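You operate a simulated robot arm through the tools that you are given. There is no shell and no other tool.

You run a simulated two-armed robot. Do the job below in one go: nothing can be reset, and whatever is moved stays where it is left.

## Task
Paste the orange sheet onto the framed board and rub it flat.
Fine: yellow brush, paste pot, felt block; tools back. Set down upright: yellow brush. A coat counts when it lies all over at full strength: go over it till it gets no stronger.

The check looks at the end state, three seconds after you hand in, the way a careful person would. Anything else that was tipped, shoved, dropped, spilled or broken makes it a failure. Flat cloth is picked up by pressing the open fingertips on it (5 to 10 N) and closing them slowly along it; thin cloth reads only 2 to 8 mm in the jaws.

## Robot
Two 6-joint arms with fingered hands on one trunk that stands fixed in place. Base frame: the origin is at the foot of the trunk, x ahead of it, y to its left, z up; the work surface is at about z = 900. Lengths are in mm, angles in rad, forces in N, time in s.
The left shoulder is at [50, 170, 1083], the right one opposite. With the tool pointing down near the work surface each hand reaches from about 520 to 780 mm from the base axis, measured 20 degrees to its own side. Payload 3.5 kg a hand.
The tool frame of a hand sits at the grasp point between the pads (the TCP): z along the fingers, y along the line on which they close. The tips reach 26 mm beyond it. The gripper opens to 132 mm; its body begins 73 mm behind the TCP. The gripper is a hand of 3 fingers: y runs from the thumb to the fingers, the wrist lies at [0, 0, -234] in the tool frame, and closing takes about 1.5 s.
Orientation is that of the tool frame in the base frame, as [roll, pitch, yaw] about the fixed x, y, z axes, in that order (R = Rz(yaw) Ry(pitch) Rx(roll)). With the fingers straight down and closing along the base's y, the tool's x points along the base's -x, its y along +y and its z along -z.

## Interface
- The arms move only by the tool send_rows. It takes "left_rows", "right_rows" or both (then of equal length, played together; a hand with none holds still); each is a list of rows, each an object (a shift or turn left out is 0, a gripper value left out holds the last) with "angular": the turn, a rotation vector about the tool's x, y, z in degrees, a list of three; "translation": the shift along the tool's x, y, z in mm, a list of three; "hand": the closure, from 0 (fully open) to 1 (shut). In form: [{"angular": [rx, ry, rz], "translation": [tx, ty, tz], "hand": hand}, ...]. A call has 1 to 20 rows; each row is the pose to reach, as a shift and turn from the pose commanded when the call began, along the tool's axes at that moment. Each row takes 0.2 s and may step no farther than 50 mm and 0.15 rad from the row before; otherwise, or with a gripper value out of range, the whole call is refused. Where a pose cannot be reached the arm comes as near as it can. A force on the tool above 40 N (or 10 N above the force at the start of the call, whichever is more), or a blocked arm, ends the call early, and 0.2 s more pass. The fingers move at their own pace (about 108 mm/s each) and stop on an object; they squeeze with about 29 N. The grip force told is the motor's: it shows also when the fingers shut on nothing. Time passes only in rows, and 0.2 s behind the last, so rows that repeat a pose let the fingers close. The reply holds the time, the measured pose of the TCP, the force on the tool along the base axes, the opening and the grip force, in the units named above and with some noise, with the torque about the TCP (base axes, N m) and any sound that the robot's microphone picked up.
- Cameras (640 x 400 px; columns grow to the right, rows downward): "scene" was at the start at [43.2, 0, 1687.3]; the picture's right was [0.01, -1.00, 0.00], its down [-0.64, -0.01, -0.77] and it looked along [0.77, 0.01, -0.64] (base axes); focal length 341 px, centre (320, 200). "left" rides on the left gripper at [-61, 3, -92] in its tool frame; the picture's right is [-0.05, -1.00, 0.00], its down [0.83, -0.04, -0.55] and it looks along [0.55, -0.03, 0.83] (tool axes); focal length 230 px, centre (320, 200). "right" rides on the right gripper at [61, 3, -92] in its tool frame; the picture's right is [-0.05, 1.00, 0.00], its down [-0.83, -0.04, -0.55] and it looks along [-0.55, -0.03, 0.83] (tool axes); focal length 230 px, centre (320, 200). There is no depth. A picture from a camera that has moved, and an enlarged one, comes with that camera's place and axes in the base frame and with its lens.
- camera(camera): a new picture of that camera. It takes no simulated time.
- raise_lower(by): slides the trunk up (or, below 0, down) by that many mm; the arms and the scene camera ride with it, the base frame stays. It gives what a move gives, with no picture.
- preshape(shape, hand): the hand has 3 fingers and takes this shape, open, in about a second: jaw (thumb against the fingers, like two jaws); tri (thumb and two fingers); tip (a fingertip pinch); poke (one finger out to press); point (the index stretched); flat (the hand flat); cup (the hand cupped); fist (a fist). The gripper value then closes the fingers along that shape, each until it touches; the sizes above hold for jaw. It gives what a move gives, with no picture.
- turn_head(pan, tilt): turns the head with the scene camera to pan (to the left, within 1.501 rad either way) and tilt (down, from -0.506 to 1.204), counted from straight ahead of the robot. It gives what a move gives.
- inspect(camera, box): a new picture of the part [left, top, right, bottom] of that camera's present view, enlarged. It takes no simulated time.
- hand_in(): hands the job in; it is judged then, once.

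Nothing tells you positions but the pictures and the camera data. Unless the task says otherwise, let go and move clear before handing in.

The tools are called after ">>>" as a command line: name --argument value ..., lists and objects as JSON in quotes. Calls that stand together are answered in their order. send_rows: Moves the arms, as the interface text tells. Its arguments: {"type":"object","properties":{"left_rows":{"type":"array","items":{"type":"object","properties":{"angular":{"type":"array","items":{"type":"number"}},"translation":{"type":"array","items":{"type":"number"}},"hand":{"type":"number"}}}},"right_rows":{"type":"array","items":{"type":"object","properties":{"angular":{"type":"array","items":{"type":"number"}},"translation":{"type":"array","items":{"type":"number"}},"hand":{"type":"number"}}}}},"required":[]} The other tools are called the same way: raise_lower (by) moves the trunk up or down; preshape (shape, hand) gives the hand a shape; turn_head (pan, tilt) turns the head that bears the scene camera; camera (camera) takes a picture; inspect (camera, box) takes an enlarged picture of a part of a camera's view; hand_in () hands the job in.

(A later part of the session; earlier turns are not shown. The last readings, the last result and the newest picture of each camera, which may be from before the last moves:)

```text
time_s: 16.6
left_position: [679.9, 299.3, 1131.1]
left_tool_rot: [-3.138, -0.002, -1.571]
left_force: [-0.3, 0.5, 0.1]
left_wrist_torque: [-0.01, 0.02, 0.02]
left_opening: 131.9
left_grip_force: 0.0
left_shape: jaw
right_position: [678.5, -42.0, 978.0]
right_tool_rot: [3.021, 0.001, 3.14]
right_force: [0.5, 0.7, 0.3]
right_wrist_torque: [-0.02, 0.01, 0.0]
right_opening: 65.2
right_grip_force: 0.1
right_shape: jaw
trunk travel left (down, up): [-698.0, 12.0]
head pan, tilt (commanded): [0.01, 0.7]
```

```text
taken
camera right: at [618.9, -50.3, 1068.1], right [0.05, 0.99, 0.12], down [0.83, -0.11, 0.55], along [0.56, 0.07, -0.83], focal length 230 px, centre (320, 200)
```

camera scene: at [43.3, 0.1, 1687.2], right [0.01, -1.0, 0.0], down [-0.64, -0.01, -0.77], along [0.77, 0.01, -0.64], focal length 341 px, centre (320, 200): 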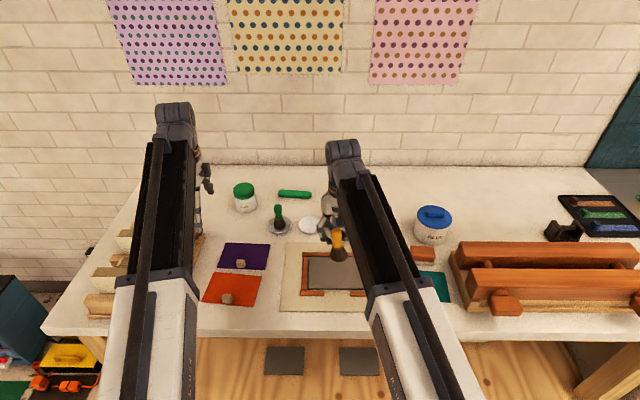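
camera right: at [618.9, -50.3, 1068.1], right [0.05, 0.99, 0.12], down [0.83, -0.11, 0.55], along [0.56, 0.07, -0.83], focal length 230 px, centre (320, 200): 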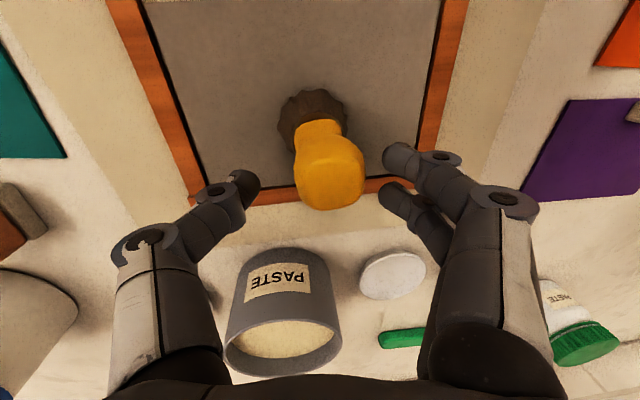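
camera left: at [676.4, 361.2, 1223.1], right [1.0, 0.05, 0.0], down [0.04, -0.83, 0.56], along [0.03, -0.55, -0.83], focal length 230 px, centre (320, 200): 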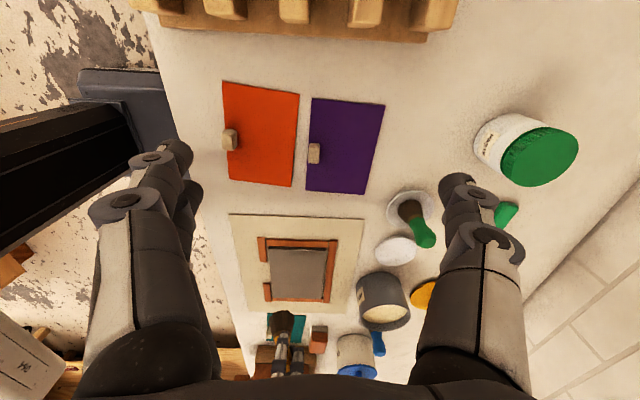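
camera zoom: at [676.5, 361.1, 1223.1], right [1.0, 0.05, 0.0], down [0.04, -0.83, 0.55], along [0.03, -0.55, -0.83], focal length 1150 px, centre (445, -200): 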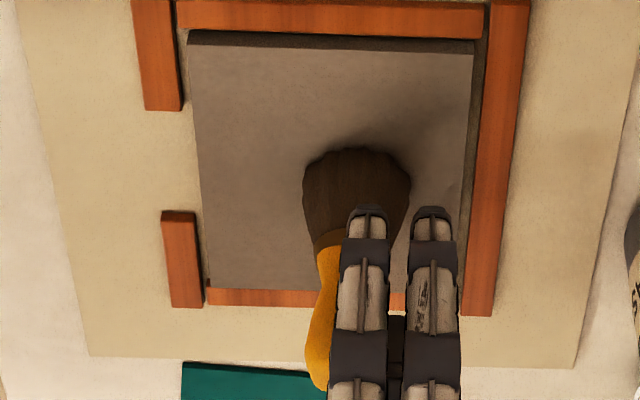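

The brush stands upright on the panel. I'll raise the hand straight up clear of it and re-measure its position.

>>> send_rows --right_rows '[{"translation": [0, 3.7, -30], "hand": 0.5}, {"translation": [0, 7.3, -60]}, {"translation": [0, 11, -90]}, {"translation": [0, 14.6, -120]}, {"angular": [7, 0, 0], "translation": [30, 4, -140]}, {"angular": [7, 0, 0], "translation": [70, -20, -150]}, {"angular": [7, 0, 0], "translation": [110, -50, -160]}, {"angular": [7, 0, 0], "translation": [130, -90, -160]}, {"angular": [7, 0, 0], "translation": [130, -90, -160]}]'

>>> inspect --camera "scene" --box '[300, 215, 370, 285]'

>>> inspect --camera "left" --box '[240, 220, 340, 320]'

>>> camera --camera "scene"

```text
refused: row 7 steps farther than a row can; nothing moved
```

```text
5.71 times, centred on (335, 250) of scene
camera zoom: at [43.3, 0.0, 1687.2], right [0.01, -1.0, 0.0], down [-0.64, -0.01, -0.77], along [0.77, 0.01, -0.64], focal length 1948 px, centre (234, -86)
```

zoom: 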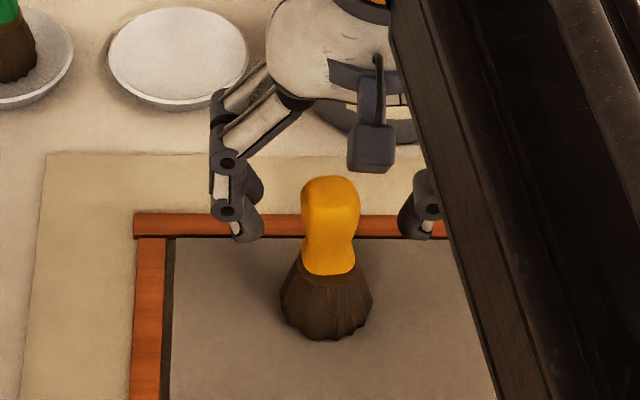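

```text
4.00 times, centred on (290, 270) of left
camera zoom: at [676.5, 361.1, 1223.1], right [1.0, 0.05, 0.0], down [0.04, -0.83, 0.55], along [0.03, -0.55, -0.83], focal length 920 px, centre (440, -80)
```

zoom: 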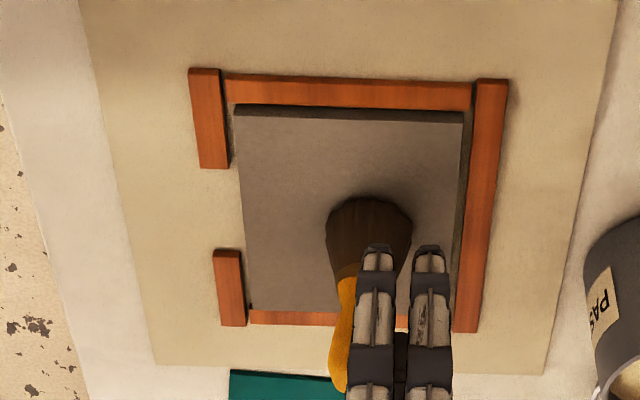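

```text
taken
camera scene: at [43.3, 0.0, 1687.2], right [0.01, -1.0, 0.0], down [-0.64, -0.01, -0.77], along [0.77, 0.01, -0.64], focal length 341 px, centre (320, 200)
```

scene: 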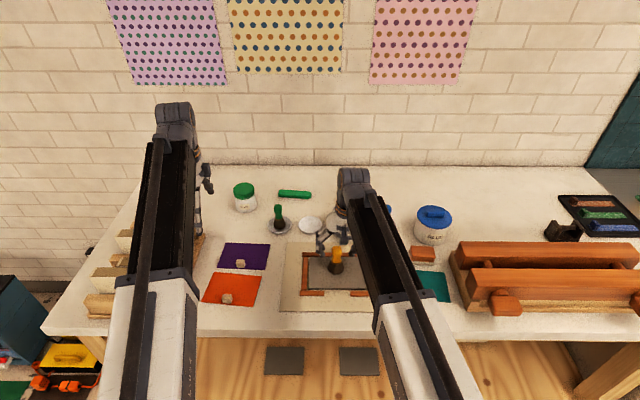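

>>> send_rows --right_rows '[{"translation": [0, 3.7, -30], "hand": 0.5}, {"translation": [0, 7.3, -60]}, {"translation": [0, 11, -90]}, {"translation": [0, 14.6, -120]}, {"angular": [7, 0, 0], "translation": [30, 4, -140]}, {"angular": [7, 0, 0], "translation": [65, -15, -150]}, {"angular": [7, 0, 0], "translation": [95, -45, -155]}, {"angular": [7, 0, 0], "translation": [120, -80, -160]}, {"angular": [7, 0, 0], "translation": [130, -100, -160]}, {"angular": [7, 0, 0], "translation": [130, -100, -160]}]'

>>> inspect --camera "scene" --box '[290, 215, 380, 305]'

>>> inspect --camera "left" --box '[240, 220, 340, 320]'

```text
time_s: 18.8
left_position: [680.5, 299.0, 1131.4]
left_tool_rot: [-3.139, 0.0, -1.571]
left_force: [-0.3, 0.9, 0.0]
left_wrist_torque: [-0.04, 0.01, 0.01]
left_opening: 131.7
left_grip_force: 0.1
left_shape: jaw
right_position: [549.3, -160.6, 1125.1]
right_tool_rot: [-3.139, 0.002, -3.141]
right_force: [0.6, 0.3, -0.8]
right_wrist_torque: [0.01, -0.01, -0.04]
right_opening: 65.4
right_grip_force: 0.1
right_shape: jaw
trunk travel left (down, up): [-698.0, 12.0]
head pan, tilt (commanded): [0.01, 0.7]
```

```text
4.44 times, centred on (335, 260) of scene
camera zoom: at [43.2, 0.1, 1687.3], right [0.01, -1.0, 0.0], down [-0.64, -0.01, -0.77], along [0.77, 0.01, -0.64], focal length 1515 px, centre (253, -67)
```

zoom: 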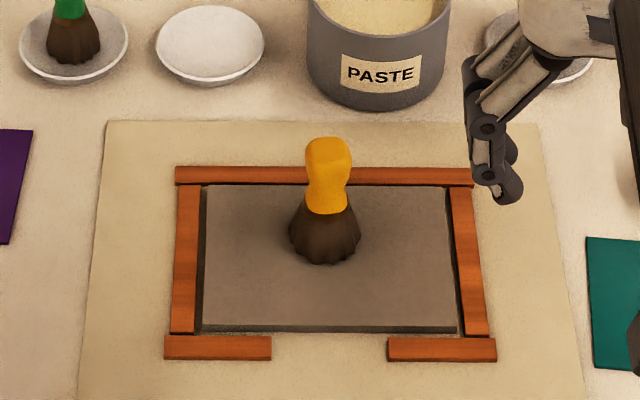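

```text
4.00 times, centred on (290, 270) of left
camera zoom: at [676.4, 361.2, 1223.1], right [1.0, 0.05, 0.0], down [0.04, -0.83, 0.56], along [0.03, -0.55, -0.83], focal length 920 px, centre (440, -80)
```

zoom: 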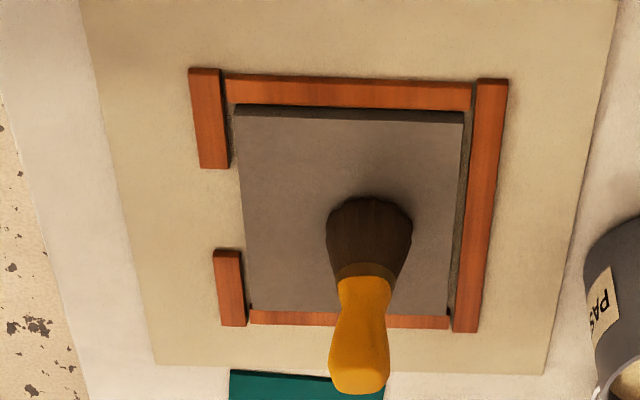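

The brush stands at about (662, −41). I'll yaw the right hand about 55° and then tilt it to near-horizontal so it can grip the handle crosswise from the right side.

>>> send_rows --right_rows '[{"angular": [0, 0, -8], "translation": [-9, 6, 5], "hand": 0.5}, {"angular": [0, 0, -16], "translation": [-18, 12, 10]}, {"angular": [0, 0, -24], "translation": [-27, 18, 15]}, {"angular": [0, 0, -32], "translation": [-36, 25, 20]}, {"angular": [0, 0, -40], "translation": [-45, 32, 25]}, {"angular": [0, 0, -48], "translation": [-54, 39, 30]}, {"angular": [0, 0, -55], "translation": [-61, 46, 35]}, {"angular": [0, 0, -55], "translation": [-61, 46, 35]}]'

```text
time_s: 20.6
left_position: [679.6, 299.5, 1130.5]
left_tool_rot: [-3.139, 0.0, -1.57]
left_force: [-1.2, 0.4, 1.3]
left_wrist_torque: [-0.04, 0.04, 0.0]
left_opening: 131.9
left_grip_force: 0.0
left_shape: jaw
right_position: [609.6, -113.9, 1089.3]
right_tool_rot: [-3.139, -0.001, -2.182]
right_force: [0.3, -0.3, 0.0]
right_wrist_torque: [0.0, 0.0, 0.01]
right_opening: 65.5
right_grip_force: 0.0
right_shape: jaw
trunk travel left (down, up): [-698.0, 12.0]
head pan, tilt (commanded): [0.01, 0.7]
```

>>> send_rows --right_rows '[{"angular": [0, -7.8, 0], "hand": 0.5}, {"angular": [0, -15.6, 0]}, {"angular": [0, -23.4, 0]}, {"angular": [0, -31.2, 0]}, {"angular": [0, -39, 0]}, {"angular": [0, -46.8, 0]}, {"angular": [0, -54.6, 0]}, {"angular": [0, -62.4, 0]}, {"angular": [0, -70, 0]}, {"angular": [0, -70, 0]}]'

>>> camera --camera "right"

>>> camera --camera "left"

>>> camera --camera "scene"

```text
time_s: 22.8
left_position: [680.8, 300.0, 1131.4]
left_tool_rot: [-3.138, -0.002, -1.572]
left_force: [-0.3, -0.5, 0.0]
left_wrist_torque: [0.0, 0.0, 0.01]
left_opening: 131.5
left_grip_force: 0.1
left_shape: jaw
right_position: [615.3, -102.5, 1120.6]
right_tool_rot: [3.1, 1.207, -2.231]
right_force: [-0.5, -0.4, -0.8]
right_wrist_torque: [0.0, -0.03, 0.01]
right_opening: 65.6
right_grip_force: 0.1
right_shape: jaw
right hand out of reach, approached as far as the arm can: row 9, 10
trunk travel left (down, up): [-698.0, 12.0]
head pan, tilt (commanded): [0.01, 0.7]
```

```text
taken
camera right: at [550.2, -188.7, 1094.4], right [-0.8, 0.6, 0.06], down [-0.08, -0.21, 0.97], along [0.59, 0.77, 0.22], focal length 230 px, centre (320, 200)
```

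right: 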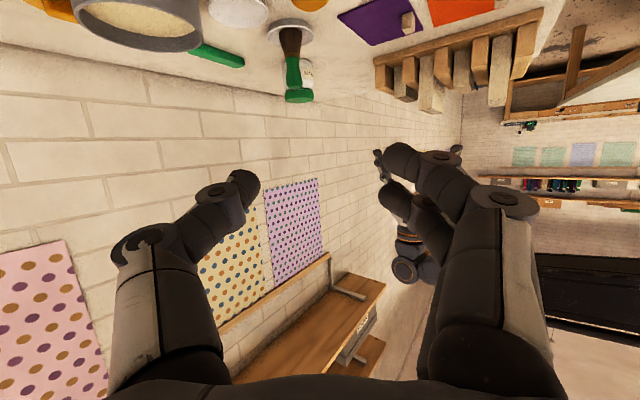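

```text
taken
camera left: at [676.4, 361.0, 1223.2], right [1.0, 0.05, 0.0], down [0.04, -0.83, 0.55], along [0.03, -0.55, -0.83], focal length 230 px, centre (320, 200)
```

left: 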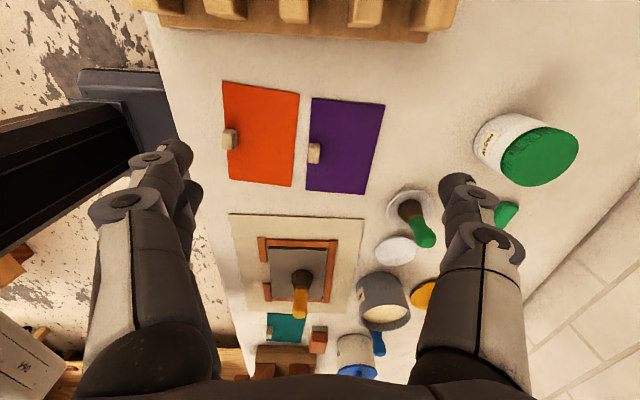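

```text
taken
camera scene: at [43.2, 0.0, 1687.2], right [0.01, -1.0, 0.0], down [-0.64, -0.01, -0.77], along [0.77, 0.01, -0.64], focal length 341 px, centre (320, 200)
```

scene: 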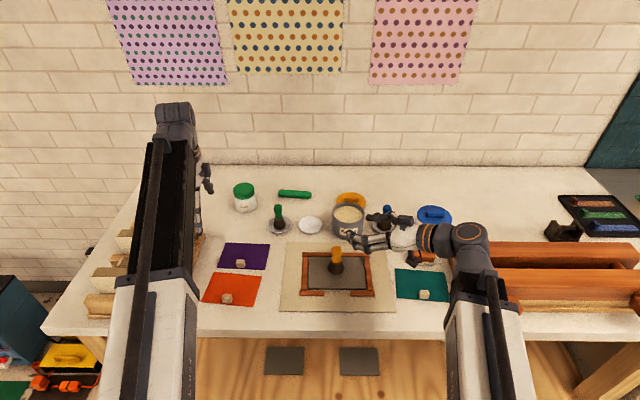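

The hand is now nearly horizontal (min wrist reach is ~460 mm). I'll move it over the brush and verify alignment before lowering.

>>> send_rows --right_rows '[{"angular": [-0.1, -0.3, -0.3], "translation": [16, -0.8, 33.6], "hand": 0.5}, {"angular": [-0.2, -0.6, -0.7], "translation": [32, -1.6, 67.2]}, {"angular": [-0.24, -0.84, -1.0], "translation": [47.8, -2.4, 100.9]}, {"angular": [-0.24, -0.84, -1.0], "translation": [47.8, -2.4, 100.9]}]'

>>> camera --camera "left"

>>> inspect --camera "scene" --box '[290, 195, 420, 295]'

>>> camera --camera "right"

```text
time_s: 23.8
left_position: [680.5, 298.3, 1130.9]
left_tool_rot: [-3.14, 0.001, -1.571]
left_force: [0.0, 0.7, -0.4]
left_wrist_torque: [0.05, 0.01, -0.02]
left_opening: 132.0
left_grip_force: 0.1
left_shape: jaw
right_position: [670.0, -22.5, 1083.4]
right_tool_rot: [3.116, 1.201, -2.21]
right_force: [-0.7, -0.2, -0.3]
right_wrist_torque: [-0.03, 0.02, 0.04]
right_opening: 65.2
right_grip_force: 0.1
right_shape: jaw
right hand out of reach, approached as far as the arm can: row 1, 2, 3, 4
trunk travel left (down, up): [-698.0, 12.0]
head pan, tilt (commanded): [0.01, 0.7]
```

```text
taken
camera left: at [676.2, 361.0, 1223.3], right [1.0, 0.05, 0.0], down [0.04, -0.83, 0.55], along [0.03, -0.55, -0.83], focal length 230 px, centre (320, 200)
```

left: 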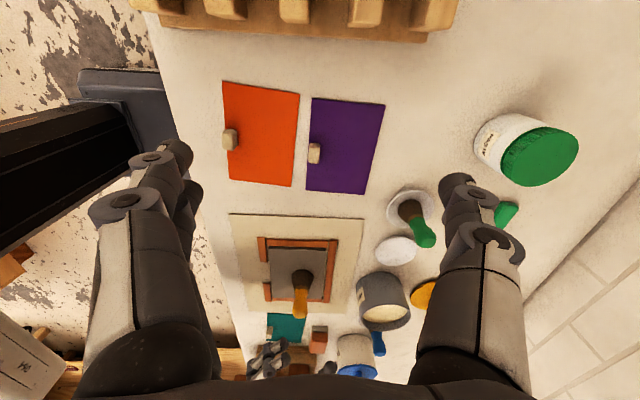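

```text
4.00 times, centred on (355, 245) of scene
camera zoom: at [42.9, 0.0, 1687.3], right [0.01, -1.0, 0.0], down [-0.64, -0.01, -0.77], along [0.77, 0.01, -0.64], focal length 1364 px, centre (180, 20)
```

zoom: 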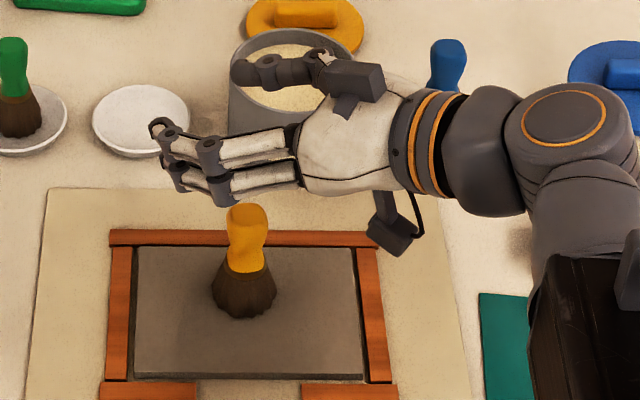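

```text
taken
camera right: at [604.9, -109.9, 1059.0], right [-0.8, 0.59, 0.06], down [-0.08, -0.21, 0.97], along [0.59, 0.78, 0.22], focal length 230 px, centre (320, 200)
```

right: 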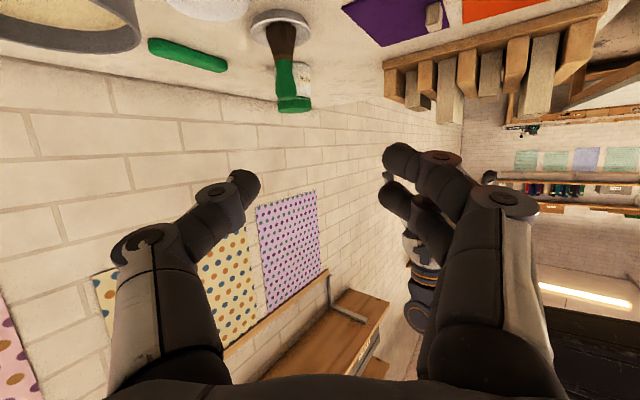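

The horizontal pose isn't reachable low over the board. I'll try the fingertip-pinch shape instead, to see whether it gives two directly opposed pads that would hold the brush without twisting it.

>>> preshape --hand "right" --shape "tip"

>>> camera --camera "right"

>>> inspect --camera "scene" --box '[290, 195, 420, 295]'

```text
time_s: 24.7
left_position: [679.4, 299.4, 1131.5]
left_tool_rot: [-3.138, -0.002, -1.571]
left_force: [-0.2, 0.4, -0.4]
left_wrist_torque: [0.05, 0.0, 0.02]
left_opening: 131.9
left_grip_force: 0.1
left_shape: jaw
right_position: [668.4, -23.9, 1084.2]
right_tool_rot: [3.116, 1.201, -2.212]
right_force: [0.3, 0.1, 0.8]
right_wrist_torque: [0.01, -0.01, 0.0]
right_opening: 132.1
right_grip_force: 0.1
right_shape: tip
trunk travel left (down, up): [-698.0, 12.0]
head pan, tilt (commanded): [0.01, 0.7]
```

```text
taken
camera right: at [604.9, -110.0, 1059.0], right [-0.8, 0.59, 0.06], down [-0.08, -0.21, 0.97], along [0.59, 0.78, 0.22], focal length 230 px, centre (320, 200)
```

right: 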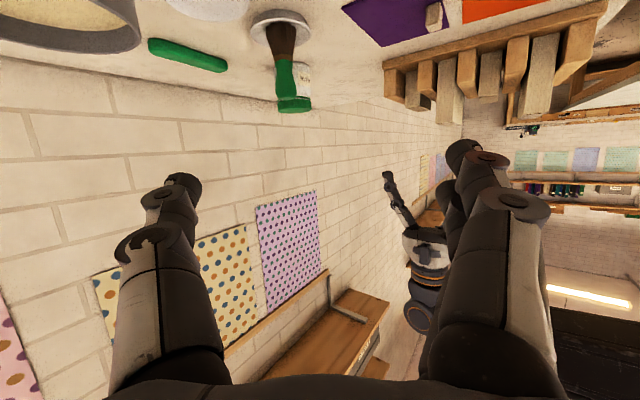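

```text
4.00 times, centred on (355, 245) of scene
camera zoom: at [43.2, 0.0, 1687.3], right [0.01, -1.0, 0.0], down [-0.64, -0.01, -0.77], along [0.77, 0.01, -0.64], focal length 1364 px, centre (180, 20)
```

zoom: 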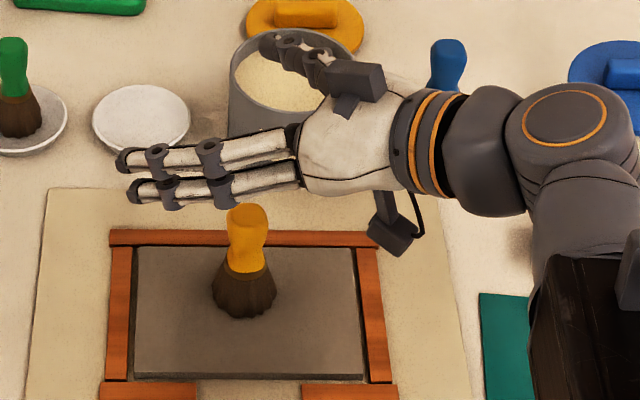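

>>> send_rows --right_rows '[{"hand": 0.8}, {"hand": 0.8}, {"hand": 0.8}, {"hand": 0.8}, {"hand": 0.8}, {"hand": 0.8}]'

>>> camera --camera "right"

>>> inspect --camera "scene" --box '[290, 195, 420, 295]'

```text
time_s: 26.1
left_position: [679.4, 299.5, 1131.3]
left_tool_rot: [-3.14, 0.001, -1.572]
left_force: [-0.1, -0.1, -0.3]
left_wrist_torque: [-0.01, 0.02, 0.04]
left_opening: 132.1
left_grip_force: 0.1
left_shape: jaw
right_position: [669.6, -24.3, 1084.8]
right_tool_rot: [3.115, 1.2, -2.214]
right_force: [0.3, 0.4, 0.4]
right_wrist_torque: [0.02, 0.02, -0.02]
right_opening: 26.7
right_grip_force: 0.1
right_shape: tip
trunk travel left (down, up): [-698.0, 12.0]
head pan, tilt (commanded): [0.01, 0.7]
```

```text
taken
camera right: at [604.9, -110.0, 1059.0], right [-0.8, 0.59, 0.06], down [-0.08, -0.21, 0.97], along [0.59, 0.78, 0.22], focal length 230 px, centre (320, 200)
```

right: 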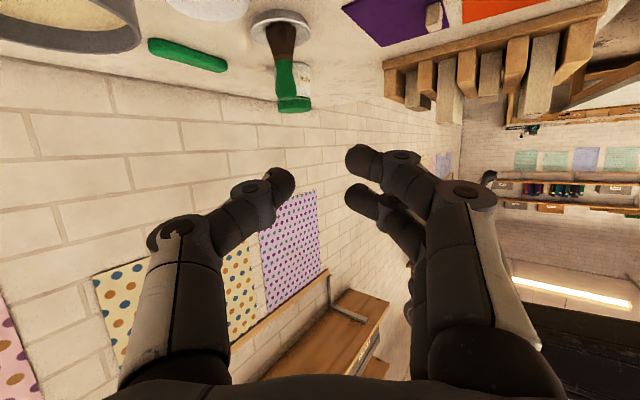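

```text
4.00 times, centred on (355, 245) of scene
camera zoom: at [43.2, 0.0, 1687.3], right [0.01, -1.0, 0.0], down [-0.64, -0.01, -0.77], along [0.77, 0.01, -0.64], focal length 1364 px, centre (180, 20)
```

zoom: 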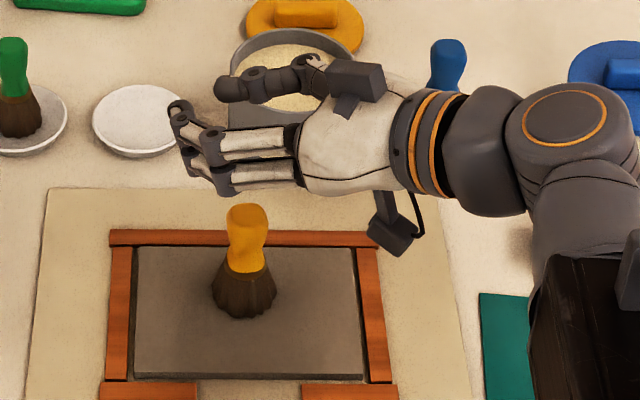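

The tip shape keeps the same two-finger layout, so I'll go back to jaw. I'll lower the trunk so the right forearm lies flat and the hand can work horizontally over the board; first raise both hands well clear.

>>> preshape --hand "right" --shape "jaw"

```text
time_s: 27.0
left_position: [678.9, 298.9, 1131.6]
left_tool_rot: [-3.139, 0.0, -1.571]
left_force: [0.3, -0.4, -0.2]
left_wrist_torque: [-0.03, 0.03, 0.0]
left_opening: 132.0
left_grip_force: 0.0
left_shape: jaw
right_position: [668.2, -23.6, 1083.5]
right_tool_rot: [3.116, 1.2, -2.215]
right_force: [-0.2, 0.1, 0.0]
right_wrist_torque: [-0.02, 0.03, -0.02]
right_opening: 132.0
right_grip_force: 0.0
right_shape: jaw
trunk travel left (down, up): [-698.0, 12.0]
head pan, tilt (commanded): [0.01, 0.7]
```

>>> send_rows --right_rows '[{"translation": [-37.3, 1, -14.5], "hand": 0.5}, {"translation": [-74.6, 2, -29]}, {"translation": [-111.8, 3, -43.4]}, {"translation": [-149, 4, -58]}, {"translation": [-186, 5, -72.4]}, {"translation": [-186, 5, -72.4]}]' --left_rows '[{"translation": [0, 32, -34]}, {"translation": [0, 64, -68]}, {"translation": [0, 96, -102]}, {"translation": [0, 128, -136]}, {"translation": [0, 160, -169]}, {"translation": [0, 160, -169]}]'

```text
time_s: 28.4
left_position: [558.9, 306.9, 1233.0]
left_tool_rot: [-3.129, 0.004, -1.571]
left_force: [0.2, -0.3, -0.9]
left_wrist_torque: [-0.03, -0.01, 0.02]
left_opening: 131.7
left_grip_force: 0.1
left_shape: jaw
left hand out of reach, approached as far as the arm can: row 4, 5, 6
right_position: [656.7, -25.1, 1283.4]
right_tool_rot: [-3.092, 1.235, -2.126]
right_force: [-0.3, 0.9, 0.7]
right_wrist_torque: [-0.01, -0.04, -0.01]
right_opening: 66.6
right_grip_force: 0.0
right_shape: jaw
trunk travel left (down, up): [-698.0, 12.0]
head pan, tilt (commanded): [0.01, 0.7]
```

>>> send_rows --right_rows '[{"angular": [6.9, 0.1, 2.4], "translation": [-4, -7.7, 1.6]}, {"angular": [13.7, 0.25, 4.8], "translation": [-8, -15.4, 3.2]}, {"angular": [20.6, 0.4, 7.2], "translation": [-12, -23, 4.8]}, {"angular": [27.5, 0.5, 9.6], "translation": [-16, -31, 6.4]}, {"angular": [34.3, 0.6, 12], "translation": [-20, -38.5, 8]}, {"angular": [41.2, 0.75, 14.4], "translation": [-24, -46, 9.6]}, {"angular": [48, 0.9, 16.8], "translation": [-28, -54, 11]}, {"angular": [54.9, 1.0, 19.2], "translation": [-31.9, -61.5, 12.7]}, {"angular": [54.9, 1.0, 19.2], "translation": [-31.9, -61.5, 12.7]}]'

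```text
time_s: 30.4
left_position: [557.4, 306.8, 1232.9]
left_tool_rot: [-3.128, 0.002, -1.57]
left_force: [-0.2, 0.1, 0.1]
left_wrist_torque: [-0.01, 0.02, -0.02]
left_opening: 131.9
left_grip_force: 0.0
left_shape: jaw
right_position: [719.6, -40.8, 1311.2]
right_tool_rot: [-3.094, 1.235, 3.138]
right_force: [-0.4, 0.3, 0.0]
right_wrist_torque: [0.01, 0.01, 0.01]
right_opening: 66.5
right_grip_force: 0.1
right_shape: jaw
trunk travel left (down, up): [-698.0, 12.0]
head pan, tilt (commanded): [0.01, 0.7]
```

Right hand now points forward, nearly horizontal, high above the brush. I'll lower the trunk in two stages.

>>> raise_lower --by -170

>>> camera --camera "scene"

```text
time_s: 32.3
left_position: [557.8, 307.9, 1062.7]
left_tool_rot: [-3.129, 0.003, -1.57]
left_force: [-0.9, 0.9, -0.5]
left_wrist_torque: [0.0, 0.02, 0.0]
left_opening: 131.9
left_grip_force: 0.0
left_shape: jaw
right_position: [719.7, -41.1, 1140.3]
right_tool_rot: [-3.093, 1.236, 3.141]
right_force: [-0.9, -0.5, -0.8]
right_wrist_torque: [0.02, 0.0, 0.01]
right_opening: 66.5
right_grip_force: 0.0
right_shape: jaw
trunk travel left (down, up): [-528.0, 182.0]
head pan, tilt (commanded): [0.01, 0.7]
```

```text
taken
camera scene: at [43.1, 0.0, 1517.3], right [0.01, -1.0, 0.0], down [-0.64, -0.01, -0.77], along [0.77, 0.01, -0.64], focal length 341 px, centre (320, 200)
```

scene: 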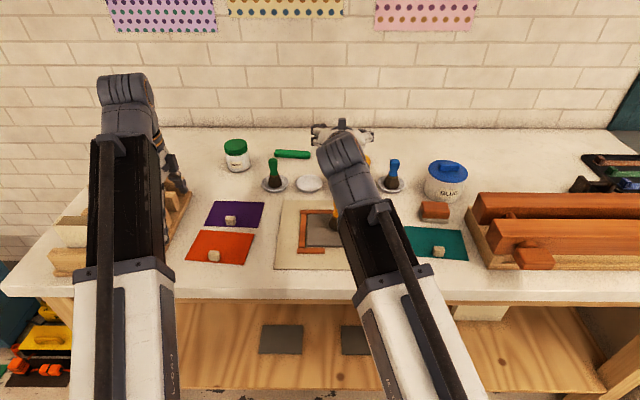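

>>> send_rows --right_rows '[{"angular": [-0.5, 0.1, 0], "translation": [-30, -0.5, -10.4], "hand": 0.5}, {"angular": [-0.9, 0.25, 0], "translation": [-60, -1, -20.8]}, {"angular": [-1.4, 0.4, 0], "translation": [-90, -1.5, -31.3]}, {"angular": [-1.8, 0.5, 0], "translation": [-120, -2, -41.7]}, {"angular": [-2.3, 0.65, 0], "translation": [-150, -2.5, -52]}, {"angular": [-2.7, 0.76, 0], "translation": [-179.4, -3, -62.5]}, {"angular": [-2.7, 0.76, 0], "translation": [-179.4, -3, -62.5]}]' --left_rows '[{"angular": [8.3, 0, 0], "translation": [0, 0, -28]}, {"angular": [16.6, 0, 0], "translation": [0, 0, -56]}, {"angular": [25, 0, 0], "translation": [0, 0, -84]}, {"angular": [33.3, 0, 0], "translation": [0, 0, -112]}, {"angular": [41.6, 0, 0], "translation": [0, 0, -140]}, {"angular": [50, 0, 0], "translation": [0, 0, -167]}, {"angular": [50, 0, 0], "translation": [0, 0, -167]}]'

>>> camera --camera "left"

```text
time_s: 33.9
left_position: [555.6, 305.7, 1230.5]
left_tool_rot: [-2.254, 0.004, -1.573]
left_force: [0.6, -0.3, 0.0]
left_wrist_torque: [0.01, -0.02, -0.01]
left_opening: 131.8
left_grip_force: 0.1
left_shape: jaw
right_position: [719.8, -40.9, 1331.0]
right_tool_rot: [3.141, 1.222, 3.14]
right_force: [-0.2, 0.2, 0.2]
right_wrist_torque: [0.0, 0.0, 0.01]
right_opening: 66.2
right_grip_force: 0.0
right_shape: jaw
trunk travel left (down, up): [-528.0, 182.0]
head pan, tilt (commanded): [0.01, 0.7]
```

```text
taken
camera left: at [481.8, 368.0, 1286.0], right [0.63, 0.05, 0.77], down [-0.4, -0.83, 0.38], along [0.66, -0.55, -0.51], focal length 230 px, centre (320, 200)
```

left: 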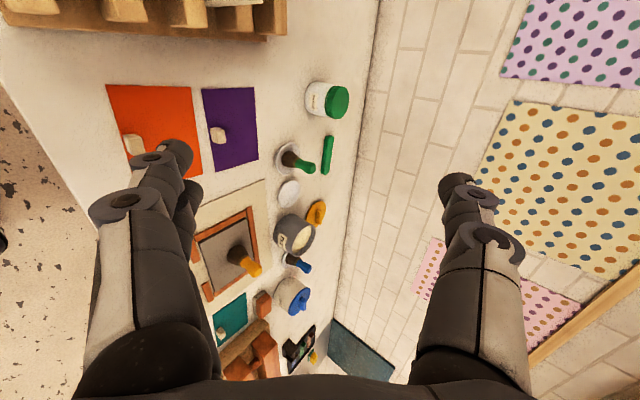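

>>> raise_lower --by -170

>>> camera --camera "left"

>>> camera --camera "scene"

```text
time_s: 35.8
left_position: [556.2, 306.4, 1059.4]
left_tool_rot: [-2.256, 0.003, -1.57]
left_force: [-0.5, 0.4, 0.5]
left_wrist_torque: [0.0, 0.02, 0.0]
left_opening: 132.1
left_grip_force: 0.1
left_shape: jaw
right_position: [719.6, -40.8, 1159.7]
right_tool_rot: [-3.141, 1.223, 3.14]
right_force: [-0.2, 0.3, 0.5]
right_wrist_torque: [-0.02, -0.01, -0.05]
right_opening: 66.5
right_grip_force: 0.0
right_shape: jaw
trunk travel left (down, up): [-358.0, 352.0]
head pan, tilt (commanded): [0.01, 0.7]
```

```text
taken
camera left: at [481.9, 368.0, 1115.7], right [0.63, 0.05, 0.77], down [-0.4, -0.83, 0.38], along [0.66, -0.55, -0.51], focal length 230 px, centre (320, 200)
```

left: 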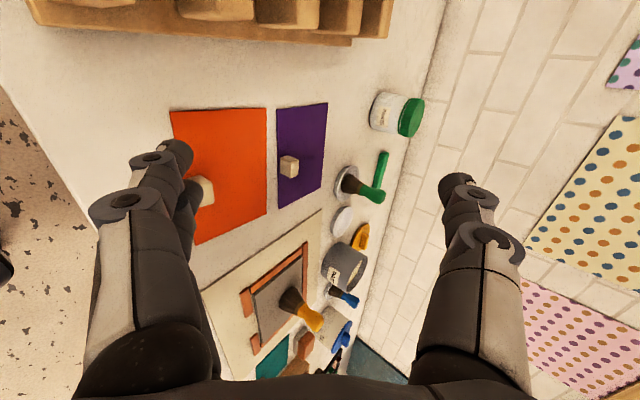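

```text
taken
camera scene: at [43.1, 0.0, 1347.3], right [0.01, -1.0, 0.0], down [-0.64, -0.01, -0.77], along [0.77, 0.01, -0.64], focal length 341 px, centre (320, 200)
```

scene: 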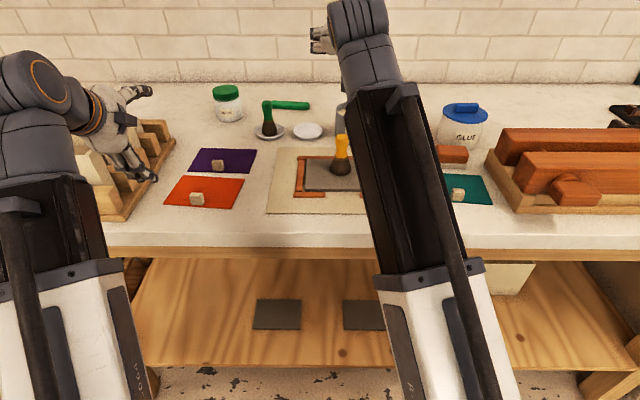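

Trunk is down 340 mm and both hands are clear. I'll bring the right hand over the brush at z ≈ 1060 and check alignment.

>>> send_rows --right_rows '[{"translation": [38, 0, -6.6], "hand": 0.5}, {"translation": [76, 0, -13.3]}, {"translation": [113.7, 0, -19.9]}, {"translation": [113.7, 0, -19.9]}]'

>>> inspect --camera "left" --box '[220, 230, 380, 370]'

>>> camera --camera "right"

>>> inspect --camera "scene" --box '[280, 80, 420, 220]'

```text
time_s: 36.8
left_position: [554.5, 306.8, 1060.7]
left_tool_rot: [-2.257, 0.004, -1.572]
left_force: [-0.1, 0.1, -0.1]
left_wrist_torque: [0.0, 0.01, 0.02]
left_opening: 131.9
left_grip_force: 0.1
left_shape: jaw
right_position: [662.7, -40.6, 1059.1]
right_tool_rot: [3.141, 1.222, 3.141]
right_force: [-0.2, -0.2, 0.3]
right_wrist_torque: [-0.01, -0.01, 0.01]
right_opening: 66.5
right_grip_force: 0.1
right_shape: jaw
trunk travel left (down, up): [-358.0, 352.0]
head pan, tilt (commanded): [0.01, 0.7]
```

```text
2.86 times, centred on (300, 300) of left
camera zoom: at [481.9, 368.0, 1115.6], right [0.63, 0.05, 0.77], down [-0.4, -0.83, 0.38], along [0.66, -0.55, -0.51], focal length 657 px, centre (377, -86)
```

zoom: 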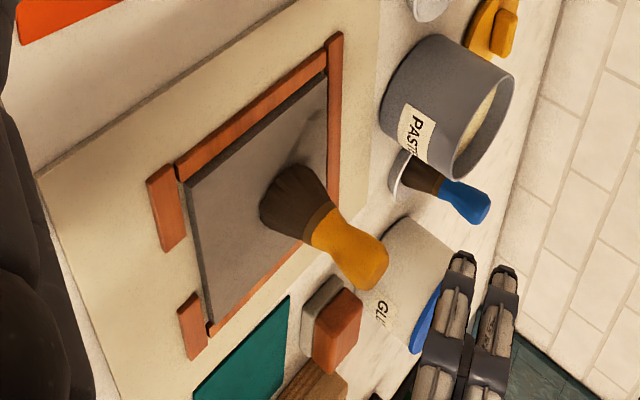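

```text
taken
camera right: at [556.2, -36.9, 1032.2], right [0.02, 1.0, 0.05], down [-0.24, -0.04, 0.97], along [0.97, -0.03, 0.24], focal length 230 px, centre (320, 200)
```

right: 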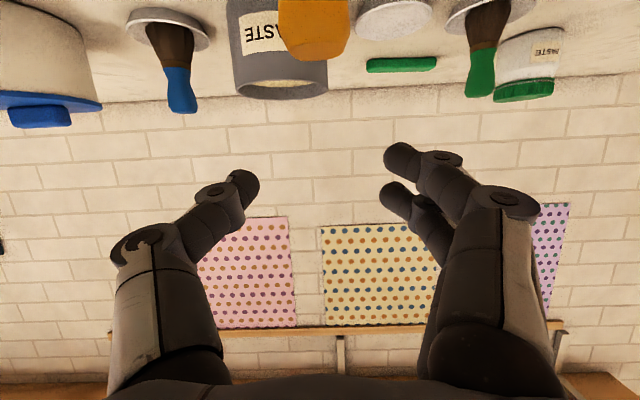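

```text
2.86 times, centred on (350, 150) of scene
camera zoom: at [43.1, 0.0, 1347.3], right [0.01, -1.0, 0.0], down [-0.64, -0.01, -0.77], along [0.77, 0.01, -0.64], focal length 974 px, centre (234, 343)
```

zoom: 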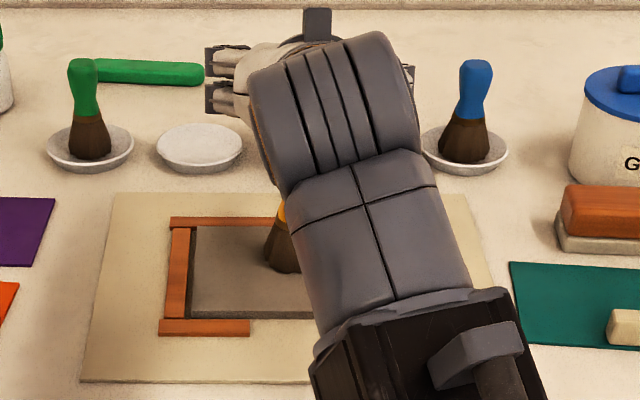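

>>> send_rows --right_rows '[{"translation": [23.5, -0.5, 8.6], "hand": 0.5}, {"translation": [47, -0.5, 17.1]}, {"translation": [70, -0.5, 25.5]}, {"translation": [82, -0.5, 29.8]}, {"translation": [82, -0.5, 29.8]}]'

>>> inspect --camera "left" --box '[240, 250, 360, 370]'

>>> camera --camera "right"

```text
time_s: 38.0
left_position: [554.7, 305.4, 1059.1]
left_tool_rot: [-2.257, 0.004, -1.572]
left_force: [0.0, 0.2, -0.7]
left_wrist_torque: [0.01, 0.03, 0.02]
left_opening: 131.9
left_grip_force: 0.1
left_shape: jaw
right_position: [661.1, -41.1, 972.8]
right_tool_rot: [3.14, 1.222, 3.138]
right_force: [-0.3, 0.0, 0.4]
right_wrist_torque: [-0.02, 0.01, 0.0]
right_opening: 66.9
right_grip_force: 0.1
right_shape: jaw
trunk travel left (down, up): [-358.0, 352.0]
head pan, tilt (commanded): [0.01, 0.7]
```

```text
3.33 times, centred on (300, 310) of left
camera zoom: at [482.0, 368.0, 1115.6], right [0.63, 0.05, 0.77], down [-0.4, -0.83, 0.38], along [0.66, -0.55, -0.51], focal length 767 px, centre (387, -167)
```

zoom: 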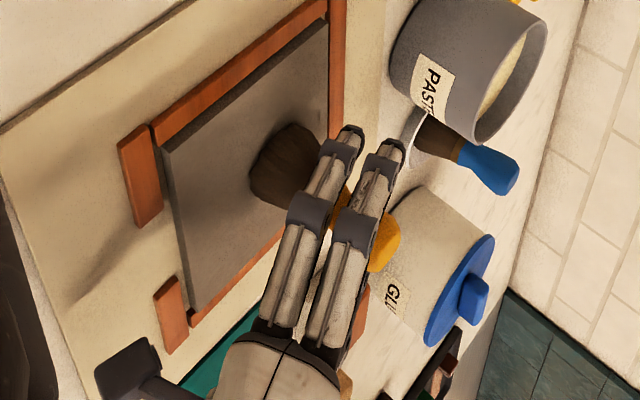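

```text
taken
camera right: at [555.5, -37.3, 945.4], right [0.02, 1.0, 0.05], down [-0.24, -0.04, 0.97], along [0.97, -0.03, 0.24], focal length 230 px, centre (320, 200)
```

right: 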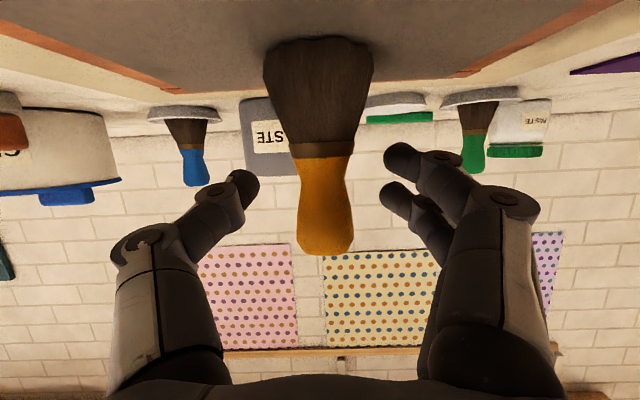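

The handle now lies crosswise between thumb and both fingers, well centred. Closing.

>>> send_rows --right_rows '[{"hand": 0.65}, {"hand": 0.75}, {"hand": 0.82}, {"hand": 0.9}, {"hand": 1}, {"hand": 1}, {"hand": 1}, {"hand": 1}]'

>>> camera --camera "right"

>>> inspect --camera "left" --box '[240, 250, 360, 370]'

```text
time_s: 39.8
left_position: [555.8, 305.9, 1060.5]
left_tool_rot: [-2.256, 0.004, -1.571]
left_force: [-0.6, 1.1, 1.1]
left_wrist_torque: [0.02, 0.01, -0.03]
left_opening: 132.1
left_grip_force: 0.0
left_shape: jaw
right_position: [661.5, -40.8, 973.0]
right_tool_rot: [-3.141, 1.222, 3.139]
right_force: [-0.2, 0.2, 0.3]
right_wrist_torque: [0.02, 0.04, 0.02]
right_opening: 0.1
right_grip_force: 29.1
right_shape: jaw
trunk travel left (down, up): [-358.0, 352.0]
head pan, tilt (commanded): [0.01, 0.7]
```

```text
taken
camera right: at [555.5, -37.4, 945.5], right [0.02, 1.0, 0.05], down [-0.24, -0.04, 0.97], along [0.97, -0.03, 0.24], focal length 230 px, centre (320, 200)
```

right: 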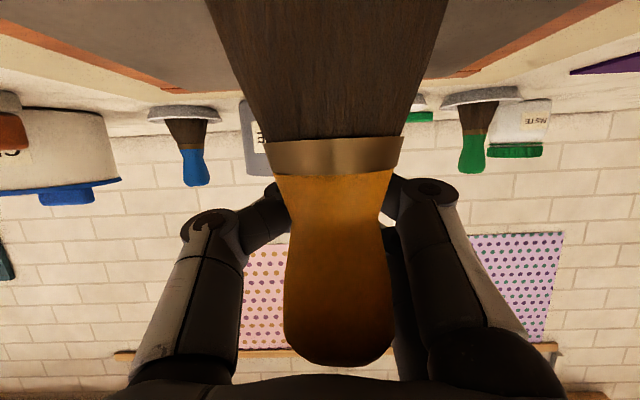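

```text
3.33 times, centred on (300, 310) of left
camera zoom: at [481.9, 368.0, 1115.6], right [0.63, 0.05, 0.77], down [-0.4, -0.83, 0.38], along [0.66, -0.55, -0.51], focal length 767 px, centre (387, -167)
```

zoom: 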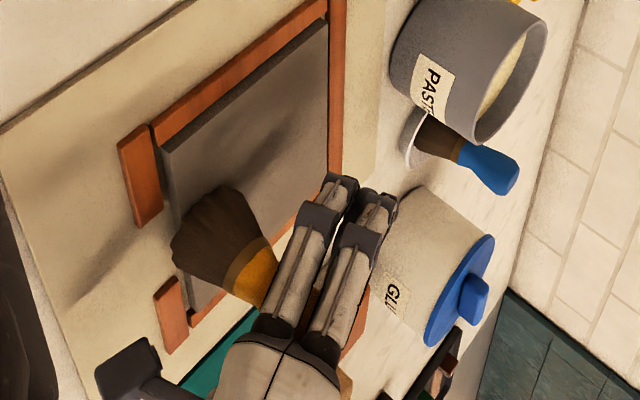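

The fingertips meet about 15–20 mm beyond the TCP, so they pushed the brush back toward the palm; it still stands, nearer the front edge. I'll open gently and re-measure before regripping at the fingertips.

>>> send_rows --right_rows '[{"hand": 0.95}, {"hand": 0.9}, {"hand": 0.8}, {"hand": 0.7}, {"hand": 0.6}, {"hand": 0.5}, {"hand": 0.5}]'

>>> camera --camera "right"

>>> inspect --camera "left" --box '[220, 240, 360, 380]'

>>> inspect --camera "scene" --box '[280, 100, 400, 220]'

```text
time_s: 41.4
left_position: [555.2, 306.6, 1058.9]
left_tool_rot: [-2.256, 0.003, -1.571]
left_force: [0.3, 0.2, 0.3]
left_wrist_torque: [-0.01, -0.01, 0.01]
left_opening: 132.1
left_grip_force: 0.1
left_shape: jaw
right_position: [661.1, -40.2, 973.4]
right_tool_rot: [-3.141, 1.221, 3.139]
right_force: [-0.5, -0.4, 0.8]
right_wrist_torque: [0.0, -0.03, 0.0]
right_opening: 65.3
right_grip_force: 0.0
right_shape: jaw
trunk travel left (down, up): [-358.0, 352.0]
head pan, tilt (commanded): [0.01, 0.7]
```

```text
taken
camera right: at [555.5, -37.3, 945.5], right [0.02, 1.0, 0.05], down [-0.24, -0.04, 0.97], along [0.97, -0.03, 0.24], focal length 230 px, centre (320, 200)
```

right: 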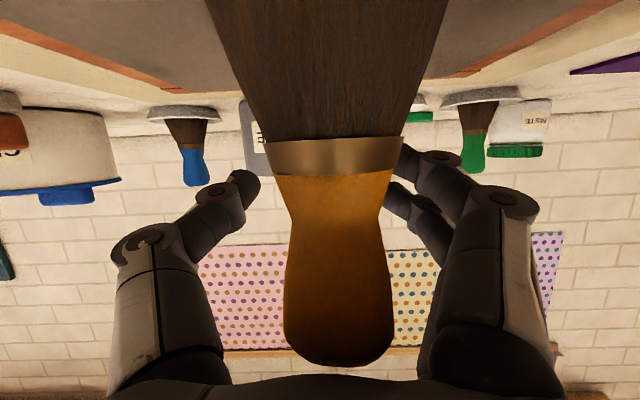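

```text
2.86 times, centred on (290, 310) of left
camera zoom: at [481.9, 368.0, 1115.6], right [0.63, 0.05, 0.77], down [-0.4, -0.83, 0.38], along [0.66, -0.55, -0.51], focal length 657 px, centre (406, -114)
```

zoom: 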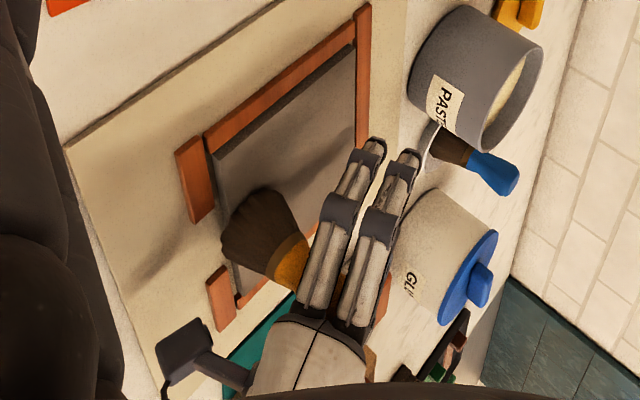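

```text
3.33 times, centred on (340, 160) of scene
camera zoom: at [43.1, 0.0, 1347.3], right [0.01, -1.0, 0.0], down [-0.64, -0.01, -0.77], along [0.77, 0.01, -0.64], focal length 1136 px, centre (253, 333)
```

zoom: 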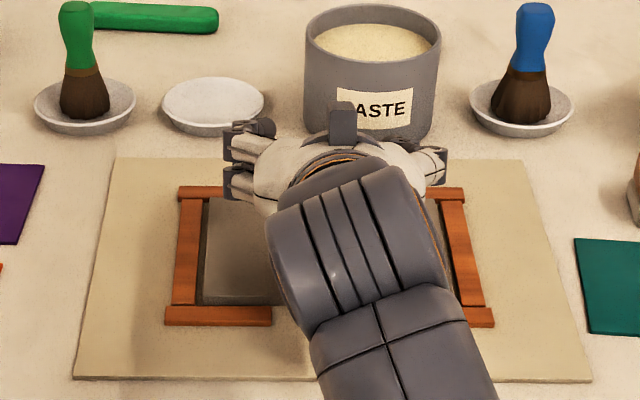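

The brush still stands upright at about (605, −35), close to the panel's front edge. I'll lift the hand straight up off it, raise the left too, and lower the trunk another 60 mm to gain room for the retreat.

>>> send_rows --right_rows '[{"translation": [-35, 2, -12.8], "hand": 0.5}, {"translation": [-75, 4, -27.4]}, {"translation": [-115, 4, -41.9]}, {"translation": [-131.6, 4, -47.9]}, {"translation": [-131.6, 4, -47.9]}]' --left_rows '[{"translation": [0, -12, -10]}, {"translation": [0, -23, -19]}, {"translation": [0, -35, -29]}, {"translation": [0, -46, -38.6]}, {"translation": [0, -46, -38.6]}]'

>>> inspect --camera "left" --box '[220, 240, 360, 380]'

>>> camera --camera "scene"

```text
time_s: 42.6
left_position: [556.2, 306.7, 1119.0]
left_tool_rot: [-2.256, 0.002, -1.572]
left_force: [0.9, -0.5, 1.1]
left_wrist_torque: [0.01, 0.04, -0.02]
left_opening: 131.9
left_grip_force: 0.1
left_shape: jaw
right_position: [662.0, -37.6, 1113.4]
right_tool_rot: [3.141, 1.222, 3.14]
right_force: [0.5, 0.1, -0.2]
right_wrist_torque: [0.02, -0.02, -0.01]
right_opening: 65.4
right_grip_force: 0.0
right_shape: jaw
trunk travel left (down, up): [-358.0, 352.0]
head pan, tilt (commanded): [0.01, 0.7]
```

```text
2.86 times, centred on (290, 310) of left
camera zoom: at [482.6, 368.8, 1174.2], right [0.63, 0.05, 0.77], down [-0.4, -0.83, 0.38], along [0.66, -0.55, -0.51], focal length 657 px, centre (406, -114)
```

zoom: 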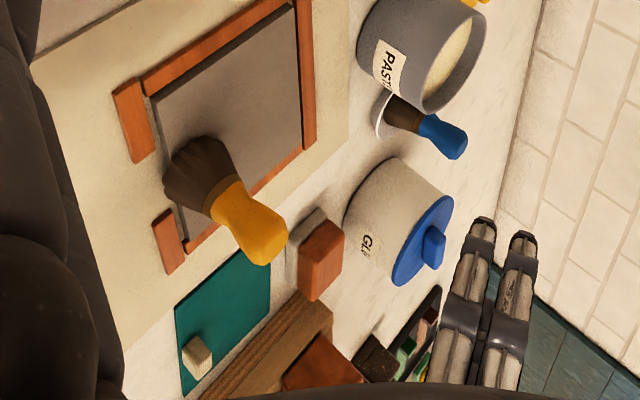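

```text
taken
camera scene: at [43.1, 0.0, 1347.3], right [0.01, -1.0, 0.0], down [-0.64, -0.01, -0.77], along [0.77, 0.01, -0.64], focal length 341 px, centre (320, 200)
```

scene: 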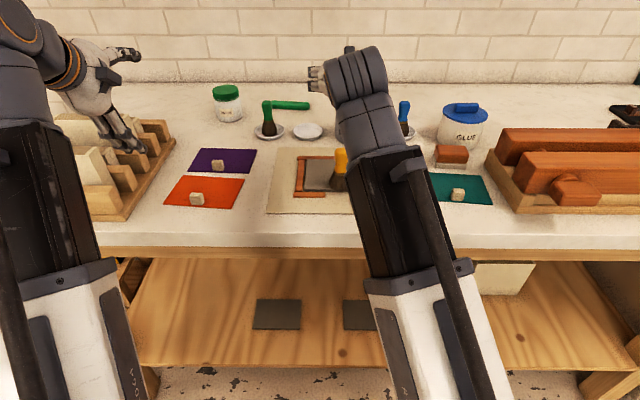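

>>> raise_lower --by -60

>>> inspect --camera "scene" --box '[280, 80, 420, 220]'

>>> inspect --camera "left" --box '[220, 220, 380, 380]'

>>> camera --camera "right"

```text
time_s: 43.6
left_position: [556.5, 306.2, 1057.2]
left_tool_rot: [-2.257, 0.004, -1.573]
left_force: [0.2, -0.1, 0.0]
left_wrist_torque: [0.03, 0.01, 0.0]
left_opening: 131.9
left_grip_force: 0.1
left_shape: jaw
right_position: [662.5, -38.4, 1052.6]
right_tool_rot: [3.14, 1.22, 3.14]
right_force: [0.2, 0.6, -0.4]
right_wrist_torque: [-0.01, 0.01, 0.01]
right_opening: 65.4
right_grip_force: 0.1
right_shape: jaw
trunk travel left (down, up): [-298.0, 412.0]
head pan, tilt (commanded): [0.01, 0.7]
```

```text
2.86 times, centred on (350, 150) of scene
camera zoom: at [43.1, 0.0, 1287.3], right [0.01, -1.0, 0.0], down [-0.64, -0.01, -0.77], along [0.77, 0.01, -0.64], focal length 974 px, centre (234, 343)
```

zoom: 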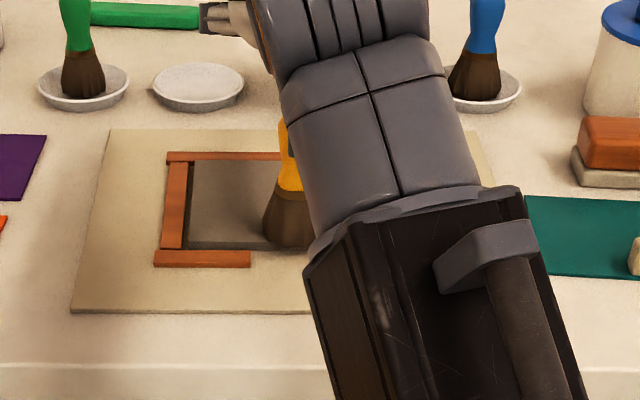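

```text
2.50 times, centred on (300, 300) of left
camera zoom: at [482.7, 368.8, 1114.1], right [0.63, 0.05, 0.77], down [-0.4, -0.83, 0.38], along [0.66, -0.55, -0.51], focal length 575 px, centre (370, -50)
```

zoom: 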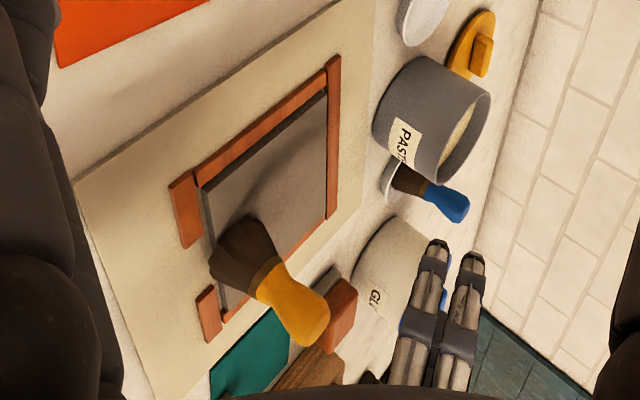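

```text
taken
camera right: at [556.1, -34.2, 1025.3], right [0.02, 1.0, 0.05], down [-0.24, -0.04, 0.97], along [0.97, -0.03, 0.24], focal length 230 px, centre (320, 200)
```

right: 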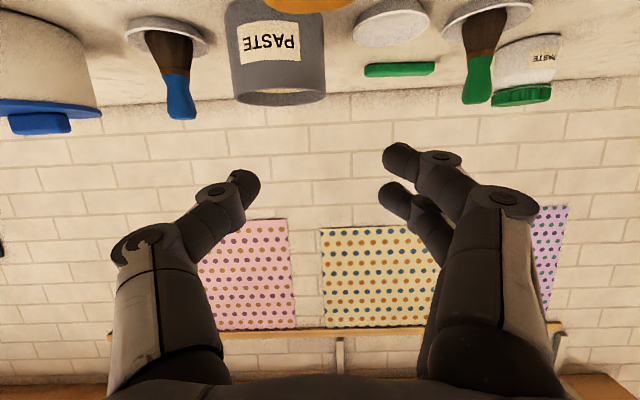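

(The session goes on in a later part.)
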